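You operate a simulated robot arm through the tools that you are given. There is no shell and no other tool. Be economical: measure what you need, move in short steps, check, and stop when the job is done.

You are at the controls of a simulated robot arm. One attempt, no reset.

TASK
Plug the mic into the mixer, switch on and set the gain till the tone reads -15 DB.
Fine: red plug in MIC, mic slider at 3, never let it clip.

It is judged by the outcome, as a careful person would: the job done as asked, and still so three seconds after it is handed in. It fails if anything else is knocked over, pushed out of place, dropped, spilled or broken.

THE ROBOT
A 7-joint arm with a two-finger gripper, on a carriage that runs on a rail from [-0.01, 1.19] to [0.01, -1.19] (x, y) and turns from -210 to 123 degrees about z. Base frame: it is fixed where the carriage stands at the start and does not move with it; the origin is on the floor, on the carriage's upright axis, x ahead of it, y to its left, z up; the surface under the hand at the start is at about z = 0.78. Lengths are in m, angles in degrees, forces in N, time in s.
Its first joint turns from -149.0 to 149.0 degrees. Places, roughly: blue round plug (3x3x5 cm) [0.8, -0.5, 0.8]; chat slider [0.6, -0.6, 0.8]; game slider [0.6, -0.5, 0.8]; green round plug (3x3x5 cm) [0.8, -0.6, 0.8]; mic gain knob [0.2, -1.7, 1.4]; mic port of the mixer [0.7, -0.5, 0.8]; mic slider [0.6, -0.5, 0.8]; mixer [0.6, -0.6, 0.9]; mixer gain knob [0.6, -0.7, 0.8]; mixer switch [0.7, -0.8, 0.8]; music slider [0.6, -0.6, 0.8]; mute button [0.2, -1.8, 1.4]; red round plug (3x3x5 cm) [0.8, -0.4, 0.8]; tone switch [0.6, -0.8, 0.8]. Payload 2.45 kg.
Tool frame: the origin (TCP) lies between the finger pads and is the grasp point; the fingertips stand 0.026 m ahead of it; z points along the fingers, y is the line along which they close. The gripper opens to 0.096 m. The gripper's body begins 0.069 m behind the TCP.
Orientation is that of the tool frame in the base frame, as [roll, pitch, yaw] about the fixed x, y, z axes, in that order (R = Rz(yaw) Ry(pitch) Rx(roll)). With the fingers straight down and closing along the base's y, the tool's x points along the base's -x, its y along +y and its z along -z.

THE INTERFACE
- The arm moves only by the tool jog_arm. Its argument "series" is a list that holds one entry, the list of rows, each a list of 7 numbers: the shift along the base's x, y, z in m, then the turn, a rotation vector about the base's x, y, z in degrees, then the finger opening in m, from 0 to 0.096. In form: [[[x, y, z, wx, wy, wz, jaw], ...]]. A call has 1 to 12 rows; each row shifts and turns the commanded pose from where the row before left it. Rows are played at 5 a second. More than 0.05 m and 8.6 degrees between two rows, or a gripper value outside its range, and nothing of the call is played. A pose out of reach is approached as far as the arm can. The call stops where the force on the tool passes 40 N (or 10 N more than at its start, if that is more) or the arm is blocked; 0.2 s more then pass. The fingers move at their own pace and stop on an object; they squeeze with about 31 N. The grip force told is the motor's: it shows also when the fingers shut on nothing. Time passes only in rows, and 0.2 s behind the last, so rows that do not move let the fingers close. It gives the time, the measured TCP pose, the force on the tool (base axes), the opening and the grip force at its end, in the units of the frame above (readings bear some noise), with the torque about the TCP (base axes, N m) and any sound that the robot's microphone picked up.
- Cameras (640 x 400 px; columns grow to the right, rows downward): "scene" is now at [0.0264, 0.1269, 1.5276]; the picture's right is [-0.51, -0.86, 0.00], its down [-0.57, 0.34, -0.75] and it looks along [0.64, -0.38, -0.66] (base axes); focal length 253 px, centre (320, 200). "wrist" rides on the gripper at [0.082, 0.003, -0.098] in the tool frame; the picture's right is [-0.04, 1.00, 0.00], its down [-0.73, -0.03, -0.68] and it looks along [-0.68, -0.03, 0.73] (tool axes); focal length 256 px, centre (320, 200). There is no depth. A picture from a camera that has moved, and an enlarged one, comes with that camera's place and axes in the base frame and with its lens.
- snapshot(camera): a new picture of that camera. It takes no simulated time.
- lift_body(by): slides the trunk up (or, below 0, down) by that many m; the arm and the scene camera ride with it, the base frame stays. It gives what a move gives, with no picture.
- roll_base(legs): drives the robot by 1 to 6 legs, each [ahead, left, turn to the left] in m, m and degrees, along the robot's own axes; the way and the turn of a leg run together, so that a leg with both is an arc; at most 1.5 m and 180 degrees a leg. The arm and the cameras ride along, it lands a little off, and it stops where it bumps. It keeps to its track: a leg is cut to what the track allows. It gives what a move gives.
- head_to(pan, tilt): turns the head with the scene camera to pan (to the left, within 155 degrees either way) and tilt (down, from -29 to 69), counted from straight ahead of the robot. It gives what a move gives.
- zoom(camera, box): a new picture of the part [left, top, right, bottom] of that camera's present view, enlarged. It takes no simulated time.
- finish_job(): hands the job in; it is judged then, once.

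Go step by step. Nothing tells you exact positions but the pictures and the camera data: compare them with the known pose of the tool, close in by small moves and look again before you grip or let go. The budget is 120 turns and 82 pictures, counting those below and the enlarged ones. Unless the task says otherwise, let go and move clear before handing in, and close with one line.

The tools are called by a JSON object that holds its "fn" and its "kwargs". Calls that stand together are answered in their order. jog_arm: Moves the arm, as the interface text tells. Its arguments: {"type":"object","properties":{"series":{"type":"array"}},"required":["series"]} The other tools are called the same way: lift_body (by) slides the trunk up or down; roll_base (legs) drives the base; head_to (pan, tilt) turns the head that bears the scene camera; snapshot (camera) takes a picture; zoom (camera, box) takes an enlarged picture of a part of a camera's view; finish_job () hands the job in.

At the start:

```text
t: 0.0
ee_pos: [0.7542, -0.1047, 1.0177]
ee_rot: [179.9, 0.0, -180.0]
wrist_force: [-0.2, -0.1, -0.1]
wrist_torque: [-0.01, 0.01, -0.04]
opening: 0.096
gripper_force: 0.0
trunk travel left (down, up): [-0.525, 0.185]
robot x, y, heading: [-0.0039, 0.0014, 0.4]
head pan, tilt: [-30.7, 41.7]
```

scene: 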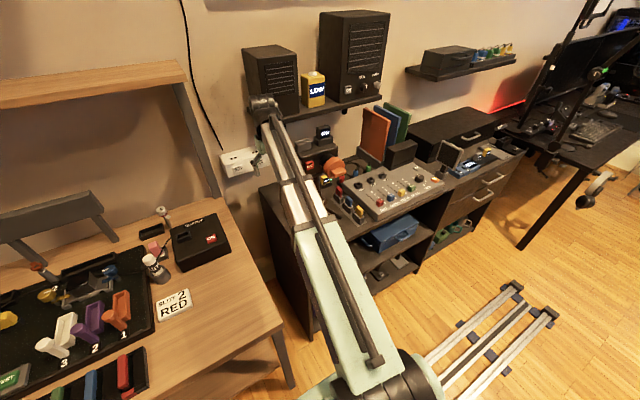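
wrist: 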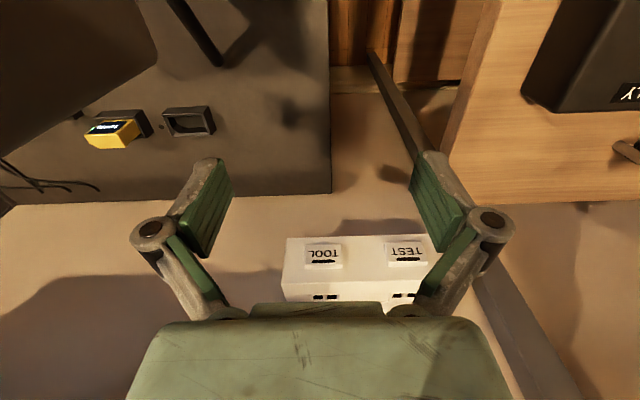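

I see the mixer on the cabinet to the right of the arm, around [0.6,-0.6,0.85]. I'll zoom in on it first.

{"fn": "zoom", "kwargs": {"camera": "scene", "box": [300, 120, 460, 220]}}

{"fn": "zoom", "kwargs": {"camera": "scene", "box": [440, 110, 540, 180]}}

```text
4.00 times, centred on (380, 170) of scene
camera zoom: at [0.0264, 0.1269, 1.5276], right [-0.51, -0.86, 0.0], down [-0.57, 0.34, -0.75], along [0.64, -0.38, -0.66], focal length 1012 px, centre (80, 320)
```

zoom: 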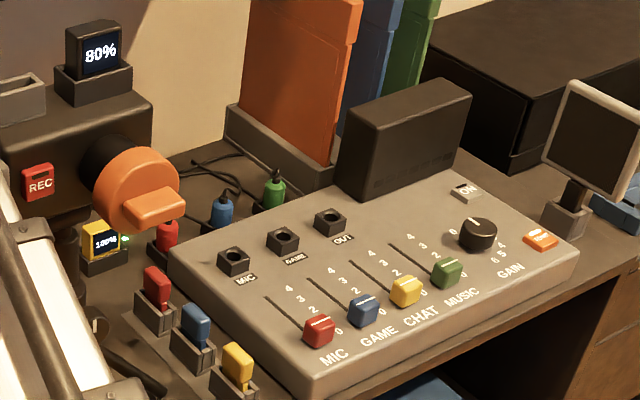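

```text
5.71 times, centred on (490, 145) of scene
camera zoom: at [0.0264, 0.1269, 1.5276], right [-0.51, -0.86, 0.0], down [-0.57, 0.34, -0.75], along [0.64, -0.38, -0.66], focal length 1445 px, centre (-651, 514)
```

zoom: 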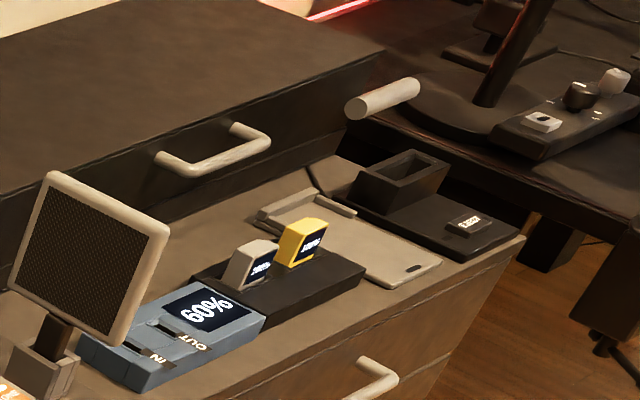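

The mixer has sockets MIC/GAME/OUT, sliders, gain knob, an ON switch and an orange button, and the plugs stand at its left back. I'll raise and retract the arm a bit before riding along the rail.

{"fn": "jog_arm", "kwargs": {"series": [[[-0.03, 0, 0.03, 0, 0, 0, 0.096], [-0.03, 0, 0.03, 0, 0, 0, 0.096], [-0.03, 0, 0.03, 0, 0, 0, 0.096], [-0.03, 0, 0.03, 0, 0, 0, 0.096], [-0.03, 0, 0.03, 0, 0, 0, 0.096]]]}}

{"fn": "roll_base", "kwargs": {"legs": [[0, -0.45, 0]]}}

{"fn": "head_to", "kwargs": {"pan": -10, "tilt": 48}}

{"fn": "snapshot", "kwargs": {"camera": "scene"}}

{"fn": "snapshot", "kwargs": {"camera": "wrist"}}

```text
t: 0.6
ee_pos: [0.7026, -0.1066, 1.0728]
ee_rot: [179.8, 0.7, -179.3]
wrist_force: [7.8, -0.6, -2.1]
wrist_torque: [0.26, 0.35, 0.39]
opening: 0.0948
gripper_force: 0.0
out of reach, approached as far as the arm can: row 3
trunk travel left (down, up): [-0.525, 0.185]
robot x, y, heading: [-0.0018, -0.0009, -0.0]
head pan, tilt: [-30.7, 41.7]
stopped in row 3: the force on the tool passed its limit at 65 N (the readings are from after the stop); the commanded pose is now the measured one
```

```text
t: 3.4
ee_pos: [0.7035, -0.5604, 1.0725]
ee_rot: [179.9, 0.6, -179.8]
wrist_force: [0.0, -0.1, -1.0]
wrist_torque: [0.0, 0.0, -0.03]
opening: 0.0962
gripper_force: 0.0
trunk travel left (down, up): [-0.525, 0.185]
robot x, y, heading: [0.0034, -0.4528, -0.4]
head pan, tilt: [-30.7, 41.7]
```

```text
t: 4.2
ee_pos: [0.7031, -0.5614, 1.0734]
ee_rot: [179.8, 0.7, -179.9]
wrist_force: [0.5, -0.6, 0.3]
wrist_torque: [0.01, -0.01, 0.02]
opening: 0.0958
gripper_force: 0.1
trunk travel left (down, up): [-0.525, 0.185]
robot x, y, heading: [0.0039, -0.4539, -0.3]
head pan, tilt: [-10.0, 48.0]
```

```text
77 pictures are left
camera scene: at [0.0364, -0.2958, 1.5186], right [-0.18, -0.98, 0.0], down [-0.73, 0.13, -0.67], along [0.66, -0.12, -0.74], focal length 253 px, centre (320, 200)
```

scene: 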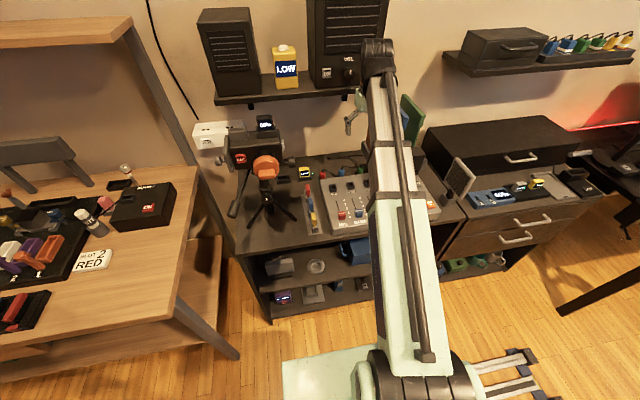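

```text
76 pictures are left
camera wrist: at [0.6198, -0.558, 1.1716], right [0.04, 1.0, 0.0], down [0.73, -0.03, 0.69], along [0.69, -0.02, -0.73], focal length 256 px, centre (320, 200)
```

wrist: 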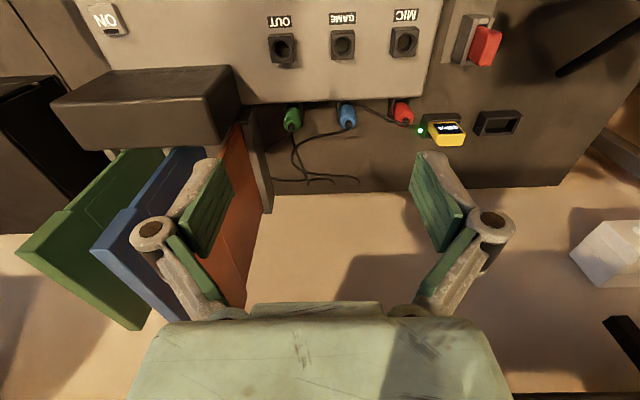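

Red plug looks to be near (0.79,-0.44), MIC port near (0.69,-0.47). I'll zoom to learn the plug and socket shapes.

{"fn": "zoom", "kwargs": {"camera": "wrist", "box": [260, 0, 500, 150]}}

{"fn": "zoom", "kwargs": {"camera": "scene", "box": [230, 130, 390, 240]}}

```text
2.67 times, centred on (380, 75) of wrist
camera zoom: at [0.6198, -0.558, 1.1716], right [0.04, 1.0, 0.0], down [0.73, -0.03, 0.69], along [0.69, -0.02, -0.73], focal length 683 px, centre (160, 533)
```

zoom: 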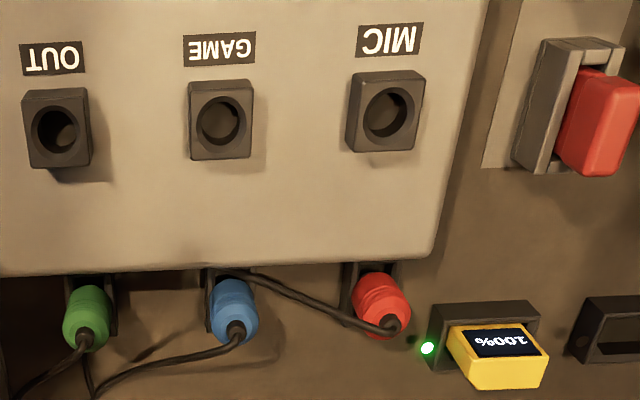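

```text
3.64 times, centred on (310, 185) of scene
camera zoom: at [0.0364, -0.2958, 1.5186], right [-0.18, -0.98, 0.0], down [-0.73, 0.13, -0.67], along [0.66, -0.12, -0.74], focal length 920 px, centre (356, 254)
```

zoom: 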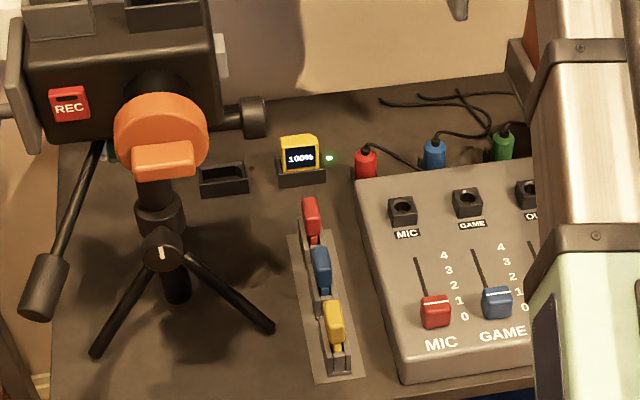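

Plugs stand upright in holders behind the mixer with the cable from the top. I move above the red plug at a safe height and look.

{"fn": "jog_arm", "kwargs": {"series": [[[0.022, 0.031, -0.02, 0, 0, 0, 0.07], [0.022, 0.031, -0.02, 0, 0, 0, 0.07], [0.022, 0.031, -0.02, 0, 0, 0, 0.07], [0.022, 0.031, -0.02, 0, 0, 0, 0.07], [0, 0, -0.02, 0, 0, 0, 0.07], [0, 0, 0, 0, 0, 0, 0.07]]]}}

{"fn": "snapshot", "kwargs": {"camera": "wrist"}}

{"fn": "snapshot", "kwargs": {"camera": "scene"}}

```text
t: 5.3
ee_pos: [0.7738, -0.4506, 1.0022]
ee_rot: [-179.8, 0.9, 179.4]
wrist_force: [-23.2, -11.7, -0.6]
wrist_torque: [1.73, -3.15, -0.36]
opening: 0.0696
gripper_force: 0.0
trunk travel left (down, up): [-0.525, 0.185]
robot x, y, heading: [0.0071, -0.4529, -0.7]
head pan, tilt: [-10.0, 48.0]
heard: click, click
stopped in row 5: the force on the tool passed its limit at 108 N (the readings are from after the stop); the commanded pose is now the measured one
```

```text
73 pictures are left
camera wrist: at [0.69, -0.4456, 1.0988], right [0.05, 1.0, 0.0], down [0.72, -0.04, 0.69], along [0.69, -0.04, -0.72], focal length 256 px, centre (320, 200)
```

wrist: 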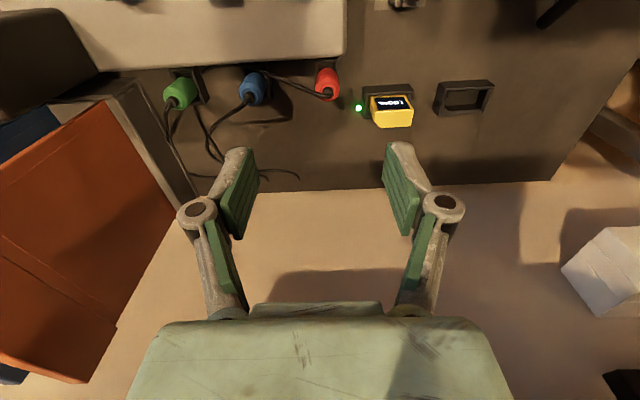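

```text
72 pictures are left
camera scene: at [0.0273, -0.2982, 1.5195], right [-0.18, -0.98, 0.0], down [-0.73, 0.14, -0.67], along [0.66, -0.12, -0.74], focal length 253 px, centre (320, 200)
```

scene: 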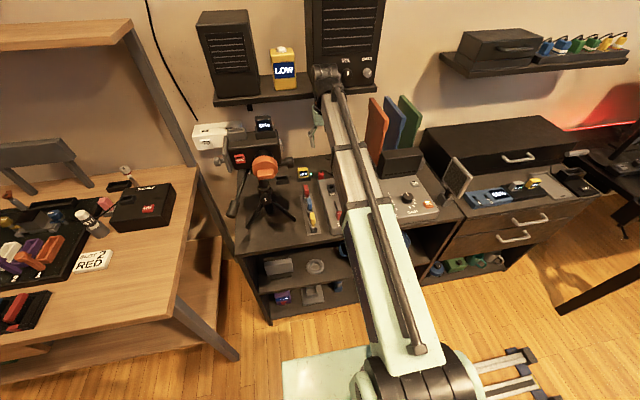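

The arm's wrist bumped something, probably the speaker on the shelf. I need a closer look before moving.

{"fn": "zoom", "kwargs": {"camera": "scene", "box": [200, 0, 440, 150]}}

```text
2.67 times, centred on (320, 75) of scene
camera zoom: at [0.0273, -0.2982, 1.5195], right [-0.18, -0.98, 0.0], down [-0.73, 0.14, -0.67], along [0.66, -0.12, -0.74], focal length 674 px, centre (320, 533)
```

zoom: 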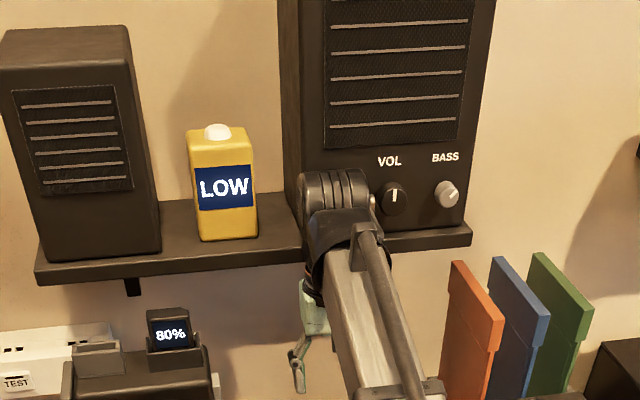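

The wrist housing is against the speaker on the shelf, which has a control left of VOL. I back straight off and look at it.

{"fn": "jog_arm", "kwargs": {"series": [[[-0.03, 0, 0, 0, 0, 0, 0.07], [-0.03, -0.02, 0, 0, 0, 0, 0.07], [-0.01, -0.03, -0.02, 0, 0, 0, 0.07], [0, -0.03, -0.02, 0, 0, 0, 0.07], [0, -0.03, -0.02, 0, 0, 0, 0.07]]]}}

{"fn": "zoom", "kwargs": {"camera": "scene", "box": [200, 0, 440, 150]}}

```text
t: 6.5
ee_pos: [0.7135, -0.5594, 0.9347]
ee_rot: [-179.8, 0.5, 179.4]
wrist_force: [0.1, 0.9, 0.1]
wrist_torque: [0.02, 0.0, -0.01]
opening: 0.07
gripper_force: 0.0
trunk travel left (down, up): [-0.525, 0.185]
robot x, y, heading: [0.0016, -0.4531, -0.4]
head pan, tilt: [-10.0, 48.0]
```

```text
2.67 times, centred on (320, 75) of scene
camera zoom: at [0.0369, -0.2963, 1.5186], right [-0.18, -0.98, 0.0], down [-0.73, 0.14, -0.67], along [0.66, -0.12, -0.74], focal length 674 px, centre (320, 533)
```

zoom: 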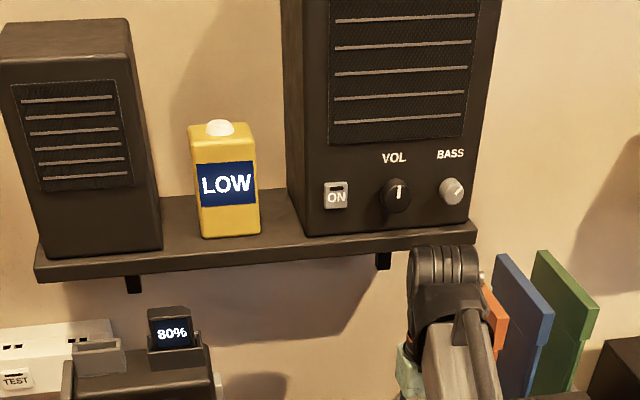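

The wrist must stay low or tilted back to clear the shelf (front edge about x=0.78, z=1.15). I'll tilt the tool 20° so the wrist stays back, and approach the red plug, estimated top at (0.788,-0.444,0.842).

{"fn": "jog_arm", "kwargs": {"series": [[[0, 0.02, 0, 0, -7, 0, 0.07], [0, 0.03, 0, 0, -7, 0, 0.07], [0, 0.03, 0, 0, -6, 0, 0.07], [0.02, 0.03, 0, 0, 0, 0, 0.07], [0.02, 0.005, 0, 0, 0, 0, 0.07], [0.02, 0, 0, 0, 0, 0, 0.07], [0, 0, 0, 0, 0, 0, 0.07]]]}}

{"fn": "snapshot", "kwargs": {"camera": "wrist"}}

{"fn": "zoom", "kwargs": {"camera": "scene", "box": [240, 50, 440, 175]}}

```text
t: 8.1
ee_pos: [0.7733, -0.4421, 0.9325]
ee_rot: [180.0, 20.4, 179.5]
wrist_force: [1.0, 0.2, 0.1]
wrist_torque: [0.01, 0.02, 0.03]
opening: 0.0701
gripper_force: 0.2
trunk travel left (down, up): [-0.525, 0.185]
robot x, y, heading: [0.0047, -0.4543, -0.5]
head pan, tilt: [-10.0, 48.0]
```

```text
69 pictures are left
camera wrist: at [0.6623, -0.4376, 0.9979], right [0.05, 1.0, 0.01], down [0.45, -0.03, 0.89], along [0.89, -0.04, -0.45], focal length 256 px, centre (320, 200)
```

wrist: 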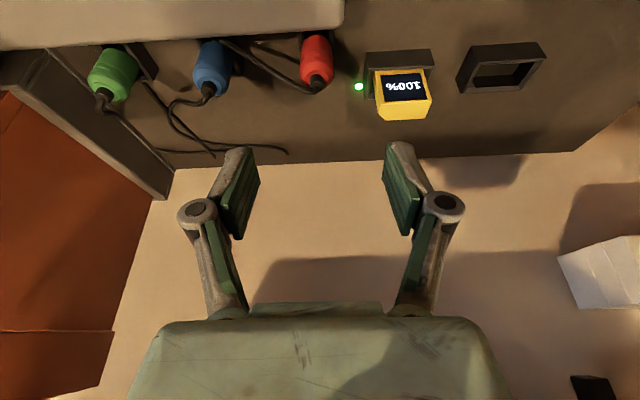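

```text
3.20 times, centred on (340, 112) of scene
camera zoom: at [0.0371, -0.2965, 1.5186], right [-0.18, -0.98, 0.0], down [-0.73, 0.14, -0.67], along [0.66, -0.12, -0.74], focal length 809 px, centre (256, 480)
```

zoom: 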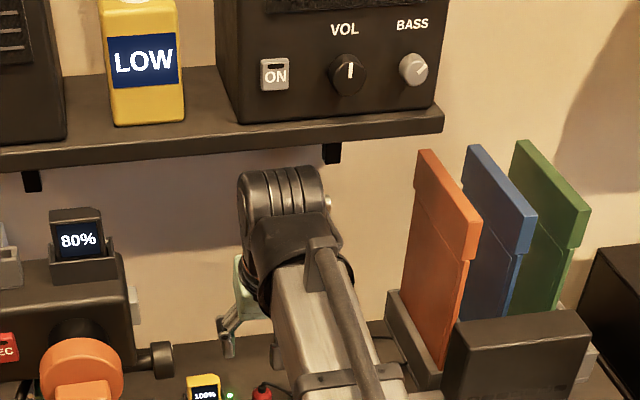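

Clear under the shelf. I narrow the jaw to miss the charger and descend partway over the red plug.

{"fn": "jog_arm", "kwargs": {"series": [[[0.01, -0.004, -0.02, 0, 0, 0, 0.046], [0.005, 0, -0.02, 0, 0, 0, 0.046], [0, 0, -0.02, 0, 0, 0, 0.046], [0, 0, 0, 0, 0, 0, 0.046]]]}}

{"fn": "snapshot", "kwargs": {"camera": "wrist"}}

```text
t: 9.1
ee_pos: [0.7887, -0.4464, 0.875]
ee_rot: [-179.9, 20.5, 179.5]
wrist_force: [0.0, -0.9, 0.5]
wrist_torque: [0.01, -0.01, 0.01]
opening: 0.046
gripper_force: 0.1
trunk travel left (down, up): [-0.525, 0.185]
robot x, y, heading: [0.0045, -0.4496, -0.6]
head pan, tilt: [-10.0, 48.0]
```

```text
67 pictures are left
camera wrist: at [0.6778, -0.4423, 0.9387], right [0.05, 1.0, 0.01], down [0.45, -0.03, 0.89], along [0.89, -0.03, -0.45], focal length 256 px, centre (320, 200)
```

wrist: 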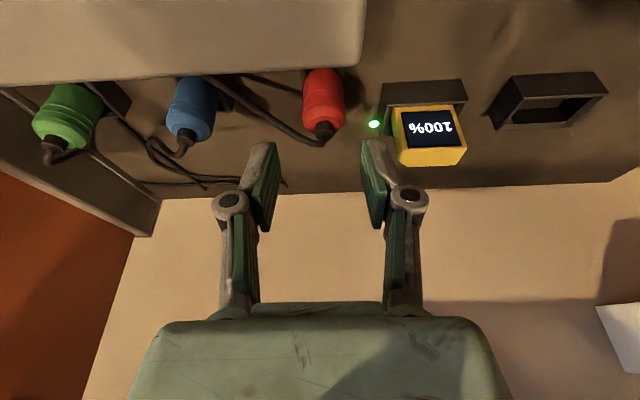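

The plug lies a few mm to +y of the jaw centre; I adjust and descend further, checking once more.

{"fn": "jog_arm", "kwargs": {"series": [[[0, 0.004, -0.01, 0, 0, 0, 0.046], [0, 0, -0.015, 0, 0, 0, 0.046], [0, 0, -0.01, 0, 0, 0, 0.046], [0, 0, 0, 0, 0, 0, 0.046]]]}}

{"fn": "snapshot", "kwargs": {"camera": "wrist"}}

```text
t: 10.1
ee_pos: [0.7885, -0.442, 0.8391]
ee_rot: [180.0, 20.6, 179.5]
wrist_force: [-0.1, -0.5, -0.7]
wrist_torque: [0.0, 0.0, 0.01]
opening: 0.046
gripper_force: 0.0
trunk travel left (down, up): [-0.525, 0.185]
robot x, y, heading: [0.0024, -0.4524, -0.6]
head pan, tilt: [-10.0, 48.0]
```

```text
66 pictures are left
camera wrist: at [0.6776, -0.4384, 0.9031], right [0.05, 1.0, 0.01], down [0.45, -0.03, 0.89], along [0.89, -0.03, -0.45], focal length 256 px, centre (320, 200)
```

wrist: 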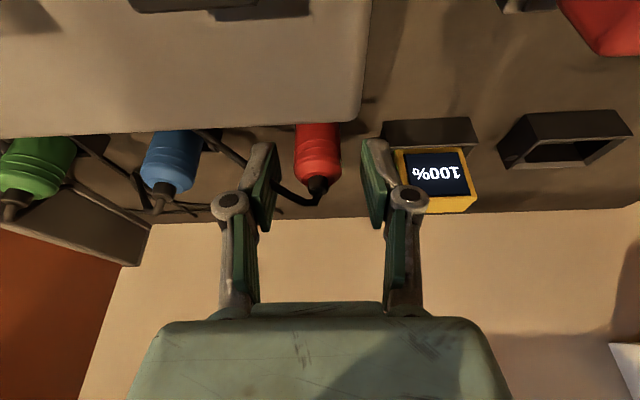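

Plug is centred with its top at the TCP. I narrow the jaw slightly, lower 17 mm and grip.

{"fn": "jog_arm", "kwargs": {"series": [[[0, 0, 0, 0, 0, 0, 0.04], [0, 0, -0.009, 0, 0, 0, 0.039], [0, 0, -0.008, 0, 0, 0, 0.039], [0, 0, 0, 0, 0, 0, 0.01], [0, 0, 0, 0, 0, 0, 0.01], [0, 0, 0, 0, 0, 0, 0.01]]]}}

{"fn": "snapshot", "kwargs": {"camera": "wrist"}}

```text
t: 11.5
ee_pos: [0.7894, -0.4436, 0.8219]
ee_rot: [-180.0, 20.6, 179.5]
wrist_force: [-1.4, -5.2, 2.5]
wrist_torque: [-0.32, 0.02, 0.33]
opening: 0.0276
gripper_force: 44.6
trunk travel left (down, up): [-0.525, 0.185]
robot x, y, heading: [0.0045, -0.453, -0.5]
head pan, tilt: [-10.0, 48.0]
```

```text
65 pictures are left
camera wrist: at [0.6777, -0.4393, 0.8867], right [0.05, 1.0, 0.01], down [0.45, -0.03, 0.89], along [0.89, -0.04, -0.45], focal length 256 px, centre (320, 200)
```

wrist: 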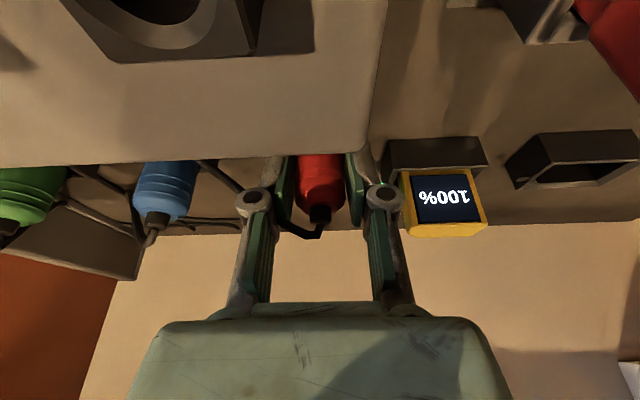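

Gripped (27.6 mm). I lift straight up slowly.

{"fn": "jog_arm", "kwargs": {"series": [[[0, 0, 0.01, 0, 0, 0, 0.01], [0, 0, 0.015, 0, 0, 0, 0.01], [0, 0, 0.02, 0, 0, 0, 0.01], [0, 0, 0.02, 0, 0, 0, 0.01], [0, 0, 0.02, 0, 0, 0, 0.01], [0, 0, 0.015, 0, 0, 0, 0.01]]]}}

{"fn": "snapshot", "kwargs": {"camera": "wrist"}}

{"fn": "zoom", "kwargs": {"camera": "scene", "box": [220, 80, 420, 205]}}

```text
t: 11.9
ee_pos: [0.7903, -0.4449, 0.8233]
ee_rot: [180.0, 19.7, 179.5]
wrist_force: [9.7, -0.9, -25.2]
wrist_torque: [0.07, -0.91, 0.2]
opening: 0.0274
gripper_force: 45.2
trunk travel left (down, up): [-0.525, 0.185]
robot x, y, heading: [0.0065, -0.4544, -0.3]
head pan, tilt: [-10.0, 48.0]
stopped in row 2: the force on the tool passed its limit at 53 N (the readings are from after the stop); the commanded pose is now the measured one
```

```text
64 pictures are left
camera wrist: at [0.679, -0.4392, 0.8883], right [0.05, 1.0, 0.01], down [0.46, -0.03, 0.89], along [0.89, -0.04, -0.46], focal length 256 px, centre (320, 200)
```

wrist: 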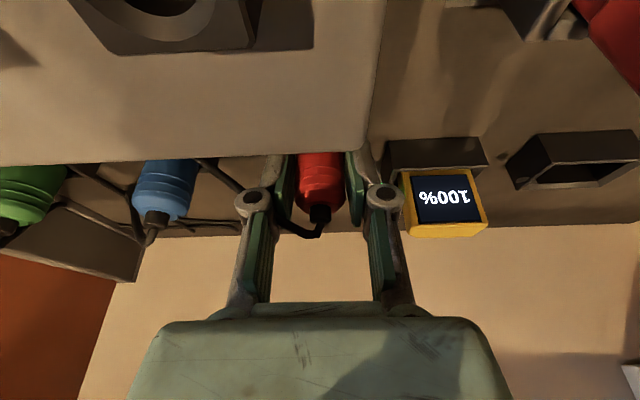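

```text
3.20 times, centred on (320, 142) of scene
camera zoom: at [0.0403, -0.2966, 1.5181], right [-0.18, -0.98, 0.0], down [-0.73, 0.14, -0.67], along [0.66, -0.12, -0.74], focal length 809 px, centre (320, 384)
```

zoom: 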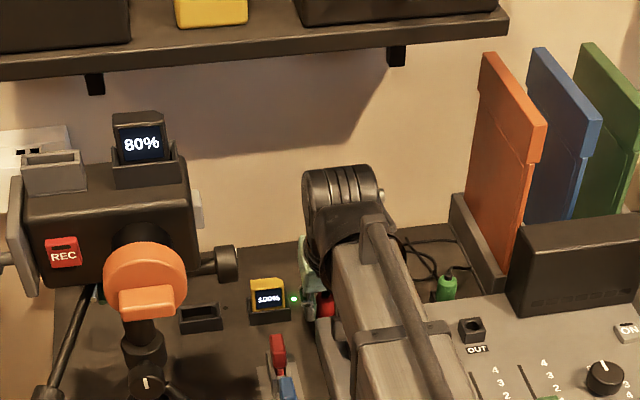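

The plug resists a straight lift. I'll look at how the blue and green plugs are held.

{"fn": "zoom", "kwargs": {"camera": "wrist", "box": [0, 130, 400, 260]}}

{"fn": "zoom", "kwargs": {"camera": "scene", "box": [310, 145, 390, 195]}}

```text
1.60 times, centred on (200, 195) of wrist
camera zoom: at [0.679, -0.4392, 0.8883], right [0.05, 1.0, 0.01], down [0.46, -0.03, 0.89], along [0.89, -0.04, -0.46], focal length 410 px, centre (512, 208)
```

zoom: 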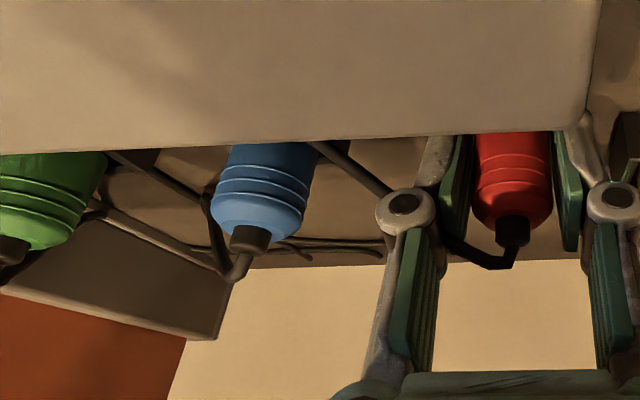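

```text
8.00 times, centred on (350, 170) of scene
camera zoom: at [0.0403, -0.2966, 1.5181], right [-0.18, -0.98, 0.0], down [-0.73, 0.14, -0.67], along [0.66, -0.12, -0.74], focal length 2023 px, centre (80, 440)
```

zoom: 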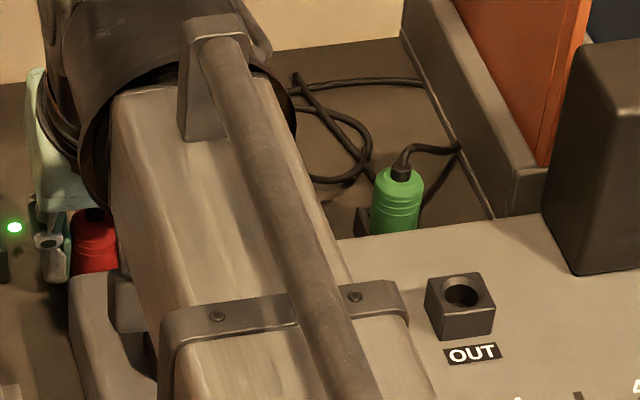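

The plug is vertical in a snug low holder. I'll try a slower pull with small steps.

{"fn": "jog_arm", "kwargs": {"series": [[[0, 0, 0.002, 0, 0, 0, 0.0], [0, 0, 0.002, 0, 0, 0, 0.0], [0, 0, 0.002, 0, 0, 0, 0.0], [0, 0, 0.002, 0, 0, 0, 0.0], [0, 0, 0.002, 0, 0, 0, 0.0]]]}}

```text
t: 12.3
ee_pos: [0.7899, -0.4441, 0.822]
ee_rot: [-179.8, 19.5, 179.5]
wrist_force: [10.1, 0.0, -24.9]
wrist_torque: [0.01, -0.59, 0.08]
opening: 0.0273
gripper_force: 45.0
trunk travel left (down, up): [-0.525, 0.185]
robot x, y, heading: [-0.0012, -0.4522, -0.4]
head pan, tilt: [-10.0, 48.0]
stopped in row 1: the force on the tool passed its limit at 44 N (the readings are from after the stop); the commanded pose is now the measured one
```

It's firmly held. I release gently, back up and inspect the holder.

{"fn": "jog_arm", "kwargs": {"series": [[[0, 0, 0, 0, 0, 0, 0.04], [0, 0, 0, 0, 0, 0, 0.04], [0, 0, 0.02, 0, 0, 0, 0.04], [0, 0, 0.03, 0, 0, 0, 0.046], [-0.03, 0, 0.03, 0, 0, 0, 0.046], [-0.03, 0, 0.0, 0, 0, 0, 0.07], [-0.03, 0, 0.0, 0, 8, 0, 0.096], [-0.03, 0, 0.0, 0, 8, 0, 0.096]]]}}

{"fn": "snapshot", "kwargs": {"camera": "wrist"}}

{"fn": "zoom", "kwargs": {"camera": "wrist", "box": [240, 120, 400, 220]}}

```text
t: 14.1
ee_pos: [0.6674, -0.4446, 0.9053]
ee_rot: [-179.8, 3.6, 179.5]
wrist_force: [0.0, 0.2, 0.1]
wrist_torque: [0.01, 0.02, -0.03]
opening: 0.0961
gripper_force: 0.1
trunk travel left (down, up): [-0.525, 0.185]
robot x, y, heading: [0.0053, -0.4507, -0.6]
head pan, tilt: [-10.0, 48.0]
```

```text
60 pictures are left
camera wrist: at [0.5776, -0.4403, 0.9986], right [0.05, 1.0, 0.0], down [0.69, -0.03, 0.72], along [0.72, -0.04, -0.69], focal length 256 px, centre (320, 200)
```

wrist: 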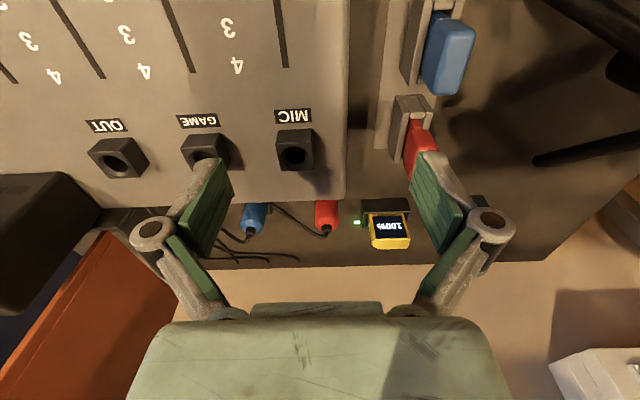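

```text
4.00 times, centred on (320, 170) of wrist
camera zoom: at [0.5776, -0.4403, 0.9986], right [0.05, 1.0, 0.0], down [0.69, -0.03, 0.72], along [0.72, -0.04, -0.69], focal length 1024 px, centre (320, 320)
```

zoom: 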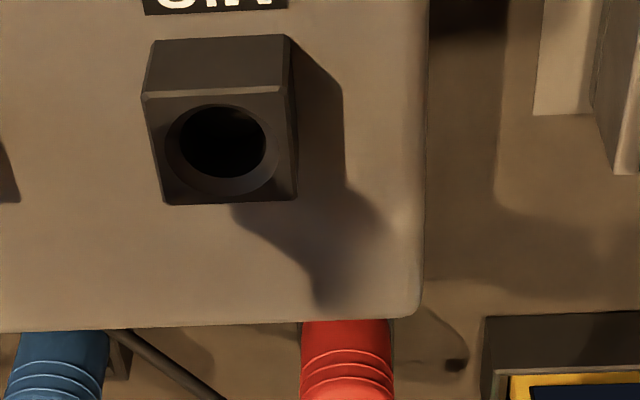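

I located MIC hole at about (0.688,-0.464,0.848). To see the red plug's holder properly I'll yaw the hand 90° so the wrist camera looks along +y from behind the mixer.

{"fn": "jog_arm", "kwargs": {"series": [[[0, -0.01, 0.02, 0, -3.6, 8, 0.06], [0, -0.01, 0.02, 0, 0, 8, 0.06], [0, -0.01, 0, 0, 0, 8.3, 0.06], [0, -0.01, 0, 0, 0, 8.3, 0.06], [0, -0.01, 0, 0, 0, 8.3, 0.06], [0, -0.01, 0, 0, 0, 8.3, 0.06], [0, 0, 0, 0, 0, 8.3, 0.06], [0, 0, 0, 0, 0, 8.3, 0.06], [0, 0, 0, 0, 0, 8.3, 0.06], [0, 0, 0, 0, 0, 8.3, 0.06], [0, 0, 0, 0, 0, 8, 0.06]]]}}

{"fn": "snapshot", "kwargs": {"camera": "wrist"}}

```text
refused: row 1 steps farther than a row can; nothing moved
```

```text
58 pictures are left
camera wrist: at [0.5776, -0.4403, 0.9986], right [0.05, 1.0, 0.0], down [0.69, -0.03, 0.72], along [0.72, -0.04, -0.69], focal length 256 px, centre (320, 200)
```

wrist: 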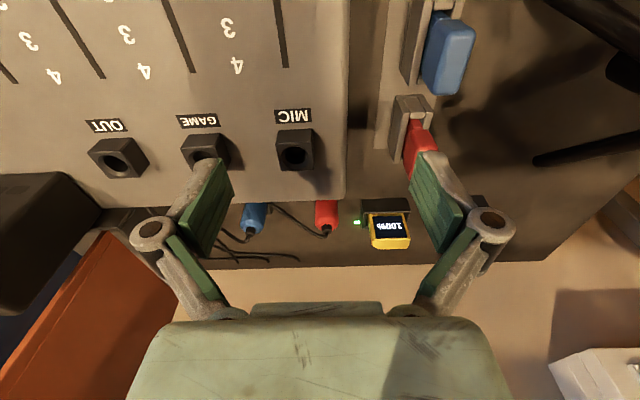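

Refused for step size; I repeat with smaller first step.

{"fn": "jog_arm", "kwargs": {"series": [[[0, -0.01, 0.02, 0, 3.6, 0, 0.06], [0, -0.01, 0.02, 0, 0, 8.3, 0.06], [0, -0.01, 0, 0, 0, 8.3, 0.06], [0, -0.01, 0, 0, 0, 8.3, 0.06], [0, -0.01, 0, 0, 0, 8.3, 0.06], [0, -0.01, 0, 0, 0, 8.3, 0.06], [0, 0, 0, 0, 0, 8.3, 0.06], [0, 0, 0, 0, 0, 8.3, 0.06], [0, 0, 0, 0, 0, 8.3, 0.06], [0, 0, 0, 0, 0, 8.3, 0.06], [0, 0, 0, 0, 0, 8.3, 0.06], [0, 0, 0, 0, 0, 7, 0.06]]]}}

{"fn": "jog_arm", "kwargs": {"series": [[[0.01, 0, 0, 0, -7, 0, 0.06], [0.02, 0, 0, 0, -7, 0, 0.06], [0.02, -0.0, 0, 0, -7, 0, 0.06], [0.03, 0, 0, 0, 0, 0, 0.06], [0.03, 0, 0, 0, 0, 0, 0.06]]]}}

{"fn": "snapshot", "kwargs": {"camera": "wrist"}}

```text
t: 16.7
ee_pos: [0.6675, -0.5045, 0.9461]
ee_rot: [-179.8, 0.0, -90.3]
wrist_force: [-0.1, 0.0, -0.5]
wrist_torque: [-0.03, 0.01, 0.01]
opening: 0.06
gripper_force: 0.0
trunk travel left (down, up): [-0.525, 0.185]
robot x, y, heading: [0.0016, -0.452, -0.4]
head pan, tilt: [-10.0, 48.0]
```

```text
t: 17.9
ee_pos: [0.7778, -0.5037, 0.9455]
ee_rot: [-158.7, 0.2, -90.4]
wrist_force: [0.8, 0.2, 0.0]
wrist_torque: [-0.01, 0.01, 0.02]
opening: 0.06
gripper_force: 0.0
trunk travel left (down, up): [-0.525, 0.185]
robot x, y, heading: [0.005, -0.4525, -0.5]
head pan, tilt: [-10.0, 48.0]
```

```text
57 pictures are left
camera wrist: at [0.7373, -0.5847, 1.0362], right [-0.93, 0.05, -0.36], down [-0.21, 0.73, 0.65], along [0.3, 0.68, -0.67], focal length 256 px, centre (320, 200)
```

wrist: 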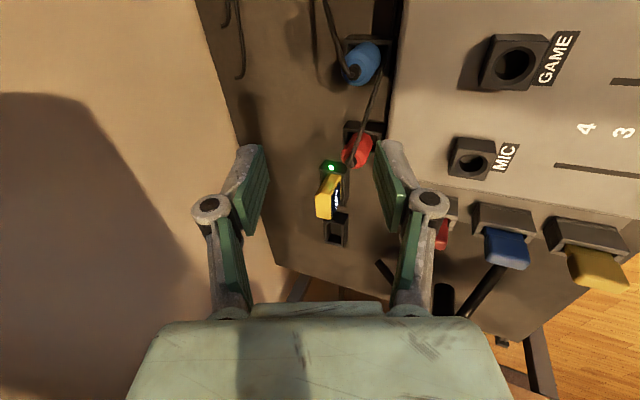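

{"fn": "zoom", "kwargs": {"camera": "wrist", "box": [300, 20, 460, 180]}}

```text
2.50 times, centred on (380, 100) of wrist
camera zoom: at [0.7373, -0.5847, 1.0362], right [-0.93, 0.05, -0.36], down [-0.21, 0.73, 0.65], along [0.3, 0.68, -0.67], focal length 640 px, centre (170, 450)
```

zoom: 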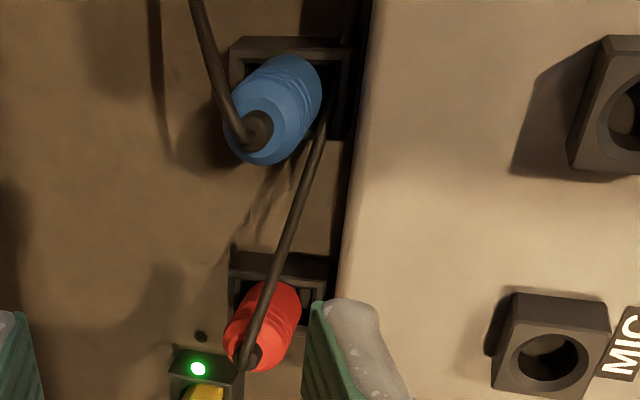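

The plugs stand in low square pockets, open upward; my tips may have been touching the pocket rim. I'll rotate back, regrip slightly higher, and pull with a small wiggle.

{"fn": "jog_arm", "kwargs": {"series": [[[-0.03, 0, 0, 0, 7, 0, 0.06], [-0.03, 0, 0, 0, 7, 0, 0.06], [-0.02, 0, 0, 0, 7, 0, 0.06], [0, 0.0, 0, 0, 0, -8.3, 0.06], [0, 0.01, 0, 0, 0, -8.3, 0.06], [0, 0.01, 0, 0, 0, -8.3, 0.06], [0, 0.01, 0, 0, 0, -8.3, 0.06], [0, 0.01, 0, 0, 0, -8.3, 0.06], [0, 0.01, 0, 0, 0, -8.3, 0.06], [0, 0.01, 0, 0, 0, -8.3, 0.06], [0, 0, 0, 0, 0, -8.3, 0.06], [0, 0, 0, 0, 0, -8.3, 0.06]]]}}

{"fn": "jog_arm", "kwargs": {"series": [[[0, 0, 0, 0, 0, -8.3, 0.046], [0.0, 0, 0, 0, 0, -7, 0.046], [0.03, 0, 0, 0, -7, 0, 0.046], [0.03, 0, -0.02, 0, -7, 0, 0.046], [0.02, 0, -0.02, 0, -6, 0, 0.046], [0.02, 0, -0.02, 0, 0, 0, 0.046], [0, 0, 0, 0, 0, 0, 0.046]]]}}

{"fn": "snapshot", "kwargs": {"camera": "wrist"}}

```text
t: 20.5
ee_pos: [0.6973, -0.4436, 0.9441]
ee_rot: [-179.7, 0.1, -165.4]
wrist_force: [-0.6, -1.2, 0.3]
wrist_torque: [-0.02, 0.01, 0.0]
opening: 0.0601
gripper_force: 0.0
trunk travel left (down, up): [-0.525, 0.185]
robot x, y, heading: [0.0043, -0.4526, -0.4]
head pan, tilt: [-10.0, 48.0]
```

```text
t: 22.1
ee_pos: [0.7963, -0.4432, 0.8858]
ee_rot: [-179.8, 20.1, 179.5]
wrist_force: [0.0, -0.4, 0.6]
wrist_torque: [0.01, 0.02, -0.03]
opening: 0.0461
gripper_force: 0.1
trunk travel left (down, up): [-0.525, 0.185]
robot x, y, heading: [0.0023, -0.4533, -0.4]
head pan, tilt: [-10.0, 48.0]
```

```text
55 pictures are left
camera wrist: at [0.6859, -0.4398, 0.9516], right [0.05, 1.0, 0.01], down [0.45, -0.03, 0.89], along [0.89, -0.04, -0.46], focal length 256 px, centre (320, 200)
```

wrist: 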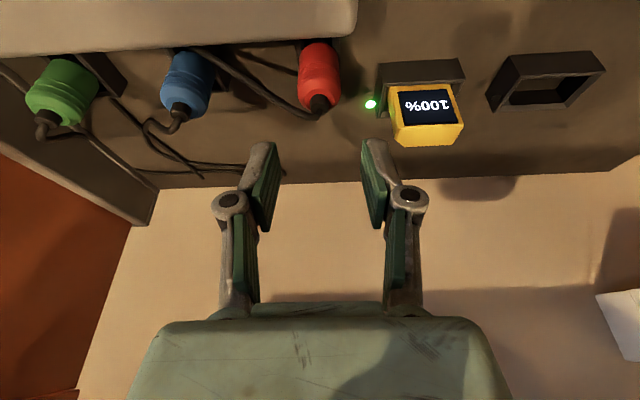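

Plug position unchanged. Descend to z≈0.830 and grip.

{"fn": "jog_arm", "kwargs": {"series": [[[-0.007, 0, -0.02, 0, 0, 0, 0.042], [0, 0, -0.02, 0, 0, 0, 0.039], [0, 0, -0.016, 0, 0, 0, 0.039], [0, 0, 0, 0, 0, 0, 0.02], [0, 0, 0, 0, 0, 0, 0.02], [0, 0, 0, 0, 0, 0, 0.02], [0, 0, 0.001, 0, 0, 0, 0.02], [0, 0, 0.001, 0, 0, 2, 0.02], [0, 0, 0.001, 0, 0, 2, 0.02], [0, 0, 0.001, 0, 0, -2, 0.02], [0, 0, 0.001, 0, 0, -4, 0.02], [0, 0, 0.001, 0, 0, 2, 0.02]]]}}

{"fn": "snapshot", "kwargs": {"camera": "wrist"}}

```text
t: 24.7
ee_pos: [0.7894, -0.4436, 0.8362]
ee_rot: [-179.8, 20.0, 179.5]
wrist_force: [0.4, -0.6, -0.8]
wrist_torque: [0.02, -0.02, 0.02]
opening: 0.0235
gripper_force: 30.7
trunk travel left (down, up): [-0.525, 0.185]
robot x, y, heading: [0.0023, -0.4508, -0.5]
head pan, tilt: [-10.0, 48.0]
```

```text
54 pictures are left
camera wrist: at [0.679, -0.4391, 0.9006], right [0.05, 1.0, 0.01], down [0.45, -0.03, 0.89], along [0.89, -0.04, -0.46], focal length 256 px, centre (320, 200)
```

wrist: 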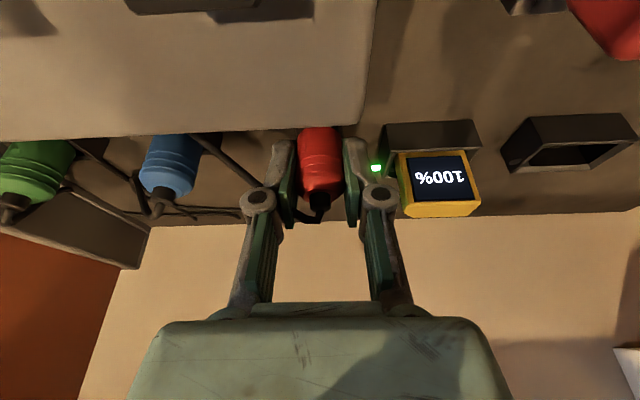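

This time the jaw closed to 23.5 mm on the plug itself and it rises without force (earlier I had pinched the pocket too). Continue lifting.

{"fn": "jog_arm", "kwargs": {"series": [[[0, 0, 0.01, 0, 0, 0, 0.01], [0, 0, 0.015, 0, 0, 0, 0.01], [0, 0, 0.015, 0, 0, 0, 0.01], [0, 0, 0.015, 0, 0, 0, 0.01], [-0.01, 0, 0.015, 0, 0, 0, 0.01], [0, 0, 0, 0, 0, 0, 0.01]]]}}

{"fn": "snapshot", "kwargs": {"camera": "wrist"}}

```text
t: 26.1
ee_pos: [0.7791, -0.4434, 0.9057]
ee_rot: [-179.9, 20.1, 179.5]
wrist_force: [-0.2, -0.4, 0.2]
wrist_torque: [-0.01, 0.02, 0.01]
opening: 0.0234
gripper_force: 30.4
trunk travel left (down, up): [-0.525, 0.185]
robot x, y, heading: [0.0047, -0.4551, -0.7]
head pan, tilt: [-10.0, 48.0]
```

```text
53 pictures are left
camera wrist: at [0.6677, -0.4392, 0.9708], right [0.05, 1.0, 0.01], down [0.46, -0.03, 0.89], along [0.89, -0.04, -0.46], focal length 256 px, centre (320, 200)
```

wrist: 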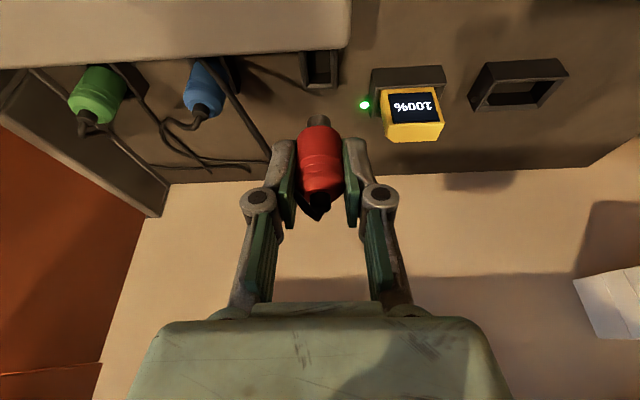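

The plug is out with its pin below. I raise a bit and carry it over the MIC port at (0.690,-0.463).

{"fn": "jog_arm", "kwargs": {"series": [[[0, 0, 0.015, 0, 0, 0, 0.01], [-0.02, -0.005, 0.01, 0, 0, 0, 0.01], [-0.025, -0.005, 0, 0, 0, 0, 0.01], [-0.025, -0.005, 0, 0, 0, 0, 0.01], [-0.019, -0.005, 0, 0, 0, 0, 0.01], [0, 0, 0, 0, 0, 0, 0.01]]]}}

{"fn": "snapshot", "kwargs": {"camera": "wrist"}}

{"fn": "zoom", "kwargs": {"camera": "scene", "box": [250, 120, 410, 220]}}

```text
t: 27.5
ee_pos: [0.6902, -0.4644, 0.9302]
ee_rot: [-179.9, 20.0, 179.6]
wrist_force: [0.0, 0.0, -0.4]
wrist_torque: [-0.01, -0.03, 0.01]
opening: 0.0235
gripper_force: 30.7
trunk travel left (down, up): [-0.525, 0.185]
robot x, y, heading: [0.0031, -0.4523, -0.4]
head pan, tilt: [-10.0, 48.0]
```

```text
52 pictures are left
camera wrist: at [0.5802, -0.4593, 0.9956], right [0.05, 1.0, 0.01], down [0.46, -0.03, 0.89], along [0.89, -0.04, -0.46], focal length 256 px, centre (320, 200)
```

wrist: 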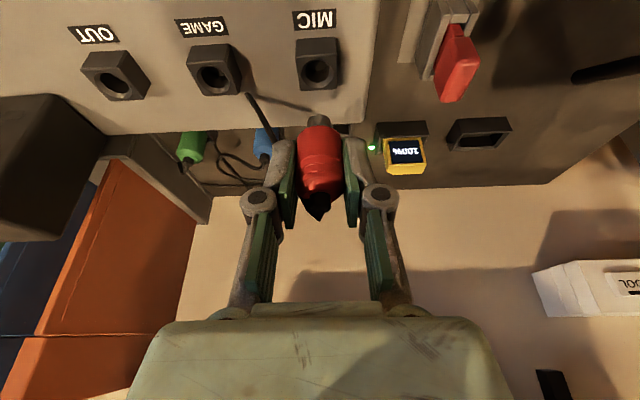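

```text
4.00 times, centred on (330, 170) of scene
camera zoom: at [0.0369, -0.2966, 1.5186], right [-0.18, -0.98, 0.0], down [-0.73, 0.14, -0.67], along [0.66, -0.12, -0.74], focal length 1012 px, centre (280, 320)
```

zoom: 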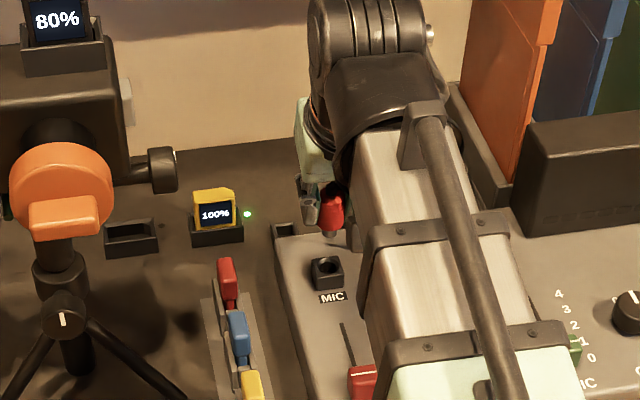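

Pin tip estimates (0.690,-0.465,0.888), hole (0.690,-0.464,0.848): aligned. I descend to just above the socket and check.

{"fn": "jog_arm", "kwargs": {"series": [[[0, 0, -0.015, 0, 0, 0, 0.01], [0, 0, -0.015, 0, 0, 0, 0.01], [0, 0, 0, 0, 0, 0, 0.01]]]}}

{"fn": "zoom", "kwargs": {"camera": "wrist", "box": [240, 60, 400, 220]}}

{"fn": "zoom", "kwargs": {"camera": "scene", "box": [300, 145, 380, 205]}}

```text
t: 28.3
ee_pos: [0.6915, -0.4635, 0.9005]
ee_rot: [-179.9, 20.1, 179.5]
wrist_force: [0.2, 0.0, -0.2]
wrist_torque: [0.0, 0.03, 0.01]
opening: 0.0233
gripper_force: 30.5
trunk travel left (down, up): [-0.525, 0.185]
robot x, y, heading: [0.0043, -0.4528, -0.6]
head pan, tilt: [-10.0, 48.0]
```

```text
2.50 times, centred on (320, 140) of wrist
camera zoom: at [0.581, -0.4589, 0.9654], right [0.05, 1.0, 0.01], down [0.45, -0.03, 0.89], along [0.89, -0.04, -0.46], focal length 640 px, centre (320, 350)
```

zoom: 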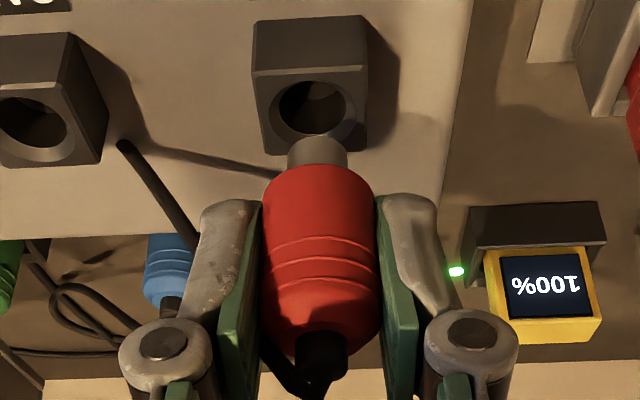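

```text
6.67 times, centred on (340, 175) of scene
camera zoom: at [0.0371, -0.2966, 1.5186], right [-0.18, -0.98, 0.0], down [-0.73, 0.14, -0.67], along [0.66, -0.12, -0.74], focal length 1686 px, centre (187, 367)
```

zoom: 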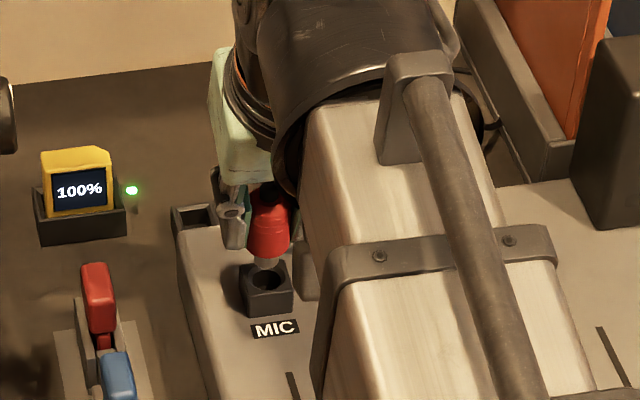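

y is aligned; x within a few mm. I shift 2 mm back and lower slowly, watching force.

{"fn": "jog_arm", "kwargs": {"series": [[[-0.002, 0, -0.005, 0, 0, 0, 0.01], [0, 0, -0.004, 0, 0, 0, 0.01], [0, 0, 0, 0, 0, 0, 0.01]]]}}

{"fn": "zoom", "kwargs": {"camera": "wrist", "box": [270, 80, 370, 160]}}

{"fn": "zoom", "kwargs": {"camera": "scene", "box": [320, 165, 350, 190]}}

```text
t: 29.1
ee_pos: [0.6895, -0.4643, 0.892]
ee_rot: [179.9, 20.1, 179.4]
wrist_force: [-0.4, -0.1, -0.2]
wrist_torque: [-0.01, -0.04, 0.0]
opening: 0.0235
gripper_force: 31.3
trunk travel left (down, up): [-0.525, 0.185]
robot x, y, heading: [0.0044, -0.4523, -0.6]
head pan, tilt: [-10.0, 48.0]
```

```text
5.00 times, centred on (320, 120) of wrist
camera zoom: at [0.5783, -0.4593, 0.9571], right [0.05, 1.0, 0.01], down [0.45, -0.03, 0.89], along [0.89, -0.04, -0.46], focal length 1280 px, centre (320, 600)
```

zoom: 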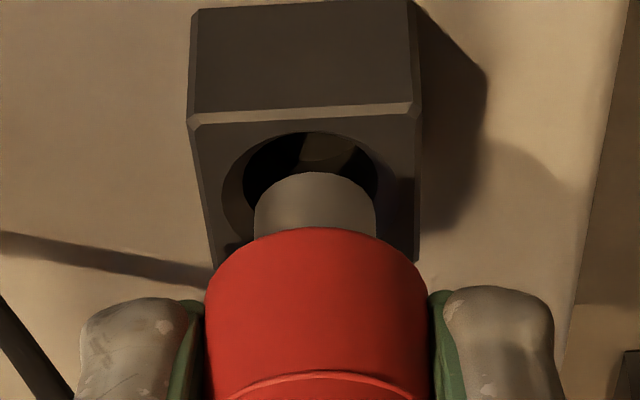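

```text
16.00 times, centred on (335, 178) of scene
camera zoom: at [0.0371, -0.2966, 1.5186], right [-0.18, -0.98, 0.0], down [-0.73, 0.14, -0.67], along [0.66, -0.12, -0.74], focal length 4046 px, centre (80, 560)
```

zoom: 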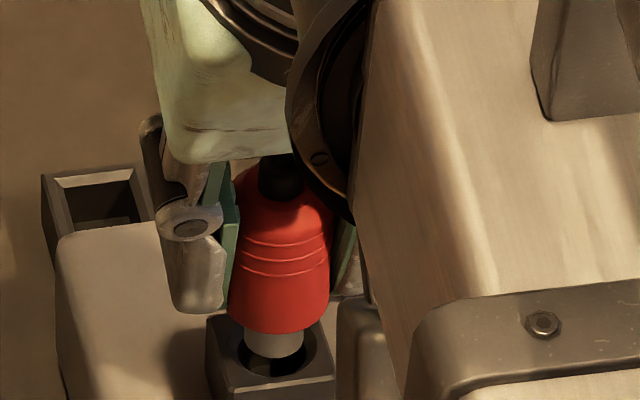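

Lateral alignment is good. I lower slowly into the socket.

{"fn": "jog_arm", "kwargs": {"series": [[[0, 0, -0.003, 0, 0, 0, 0.01], [0, 0, -0.003, 0, 0, 0, 0.01], [0, 0, -0.003, 0, 0, 0, 0.01], [0, 0, -0.003, 0, 0, 0, 0.01], [0, 0, 0, 0, 0, 0, 0.01]]]}}

{"fn": "zoom", "kwargs": {"camera": "wrist", "box": [270, 80, 370, 160]}}

{"fn": "zoom", "kwargs": {"camera": "scene", "box": [320, 165, 350, 190]}}

```text
t: 30.4
ee_pos: [0.6924, -0.4637, 0.8801]
ee_rot: [-179.9, 20.4, 179.6]
wrist_force: [1.0, -0.1, -0.1]
wrist_torque: [0.0, -0.01, 0.01]
opening: 0.0233
gripper_force: 30.9
trunk travel left (down, up): [-0.525, 0.185]
robot x, y, heading: [0.0066, -0.4555, -0.7]
head pan, tilt: [-10.0, 48.0]
stopped in row 5: the force on the tool passed its limit at 41 N (the readings are from after the stop); the commanded pose is now the measured one
```

```text
5.00 times, centred on (320, 120) of wrist
camera zoom: at [0.581, -0.4596, 0.9446], right [0.05, 1.0, 0.01], down [0.45, -0.03, 0.89], along [0.89, -0.04, -0.45], focal length 1280 px, centre (320, 600)
```

zoom: 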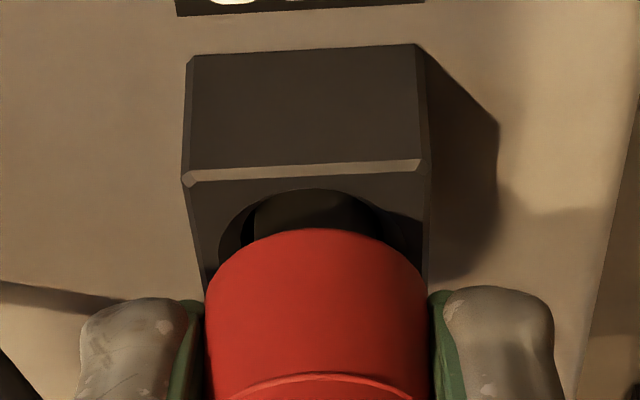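

```text
16.00 times, centred on (335, 178) of scene
camera zoom: at [0.0376, -0.2966, 1.5177], right [-0.18, -0.98, 0.0], down [-0.73, 0.14, -0.67], along [0.66, -0.12, -0.74], focal length 4046 px, centre (80, 560)
```

zoom: 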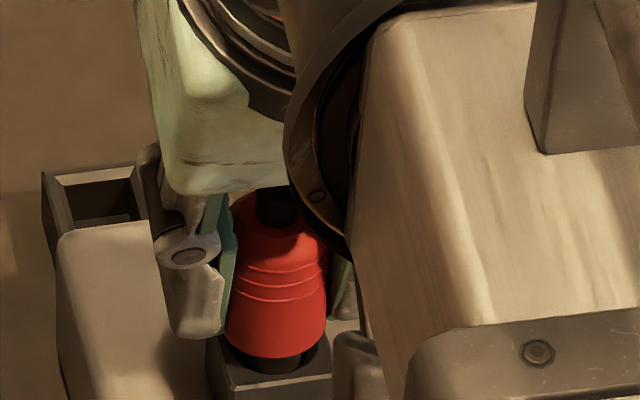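

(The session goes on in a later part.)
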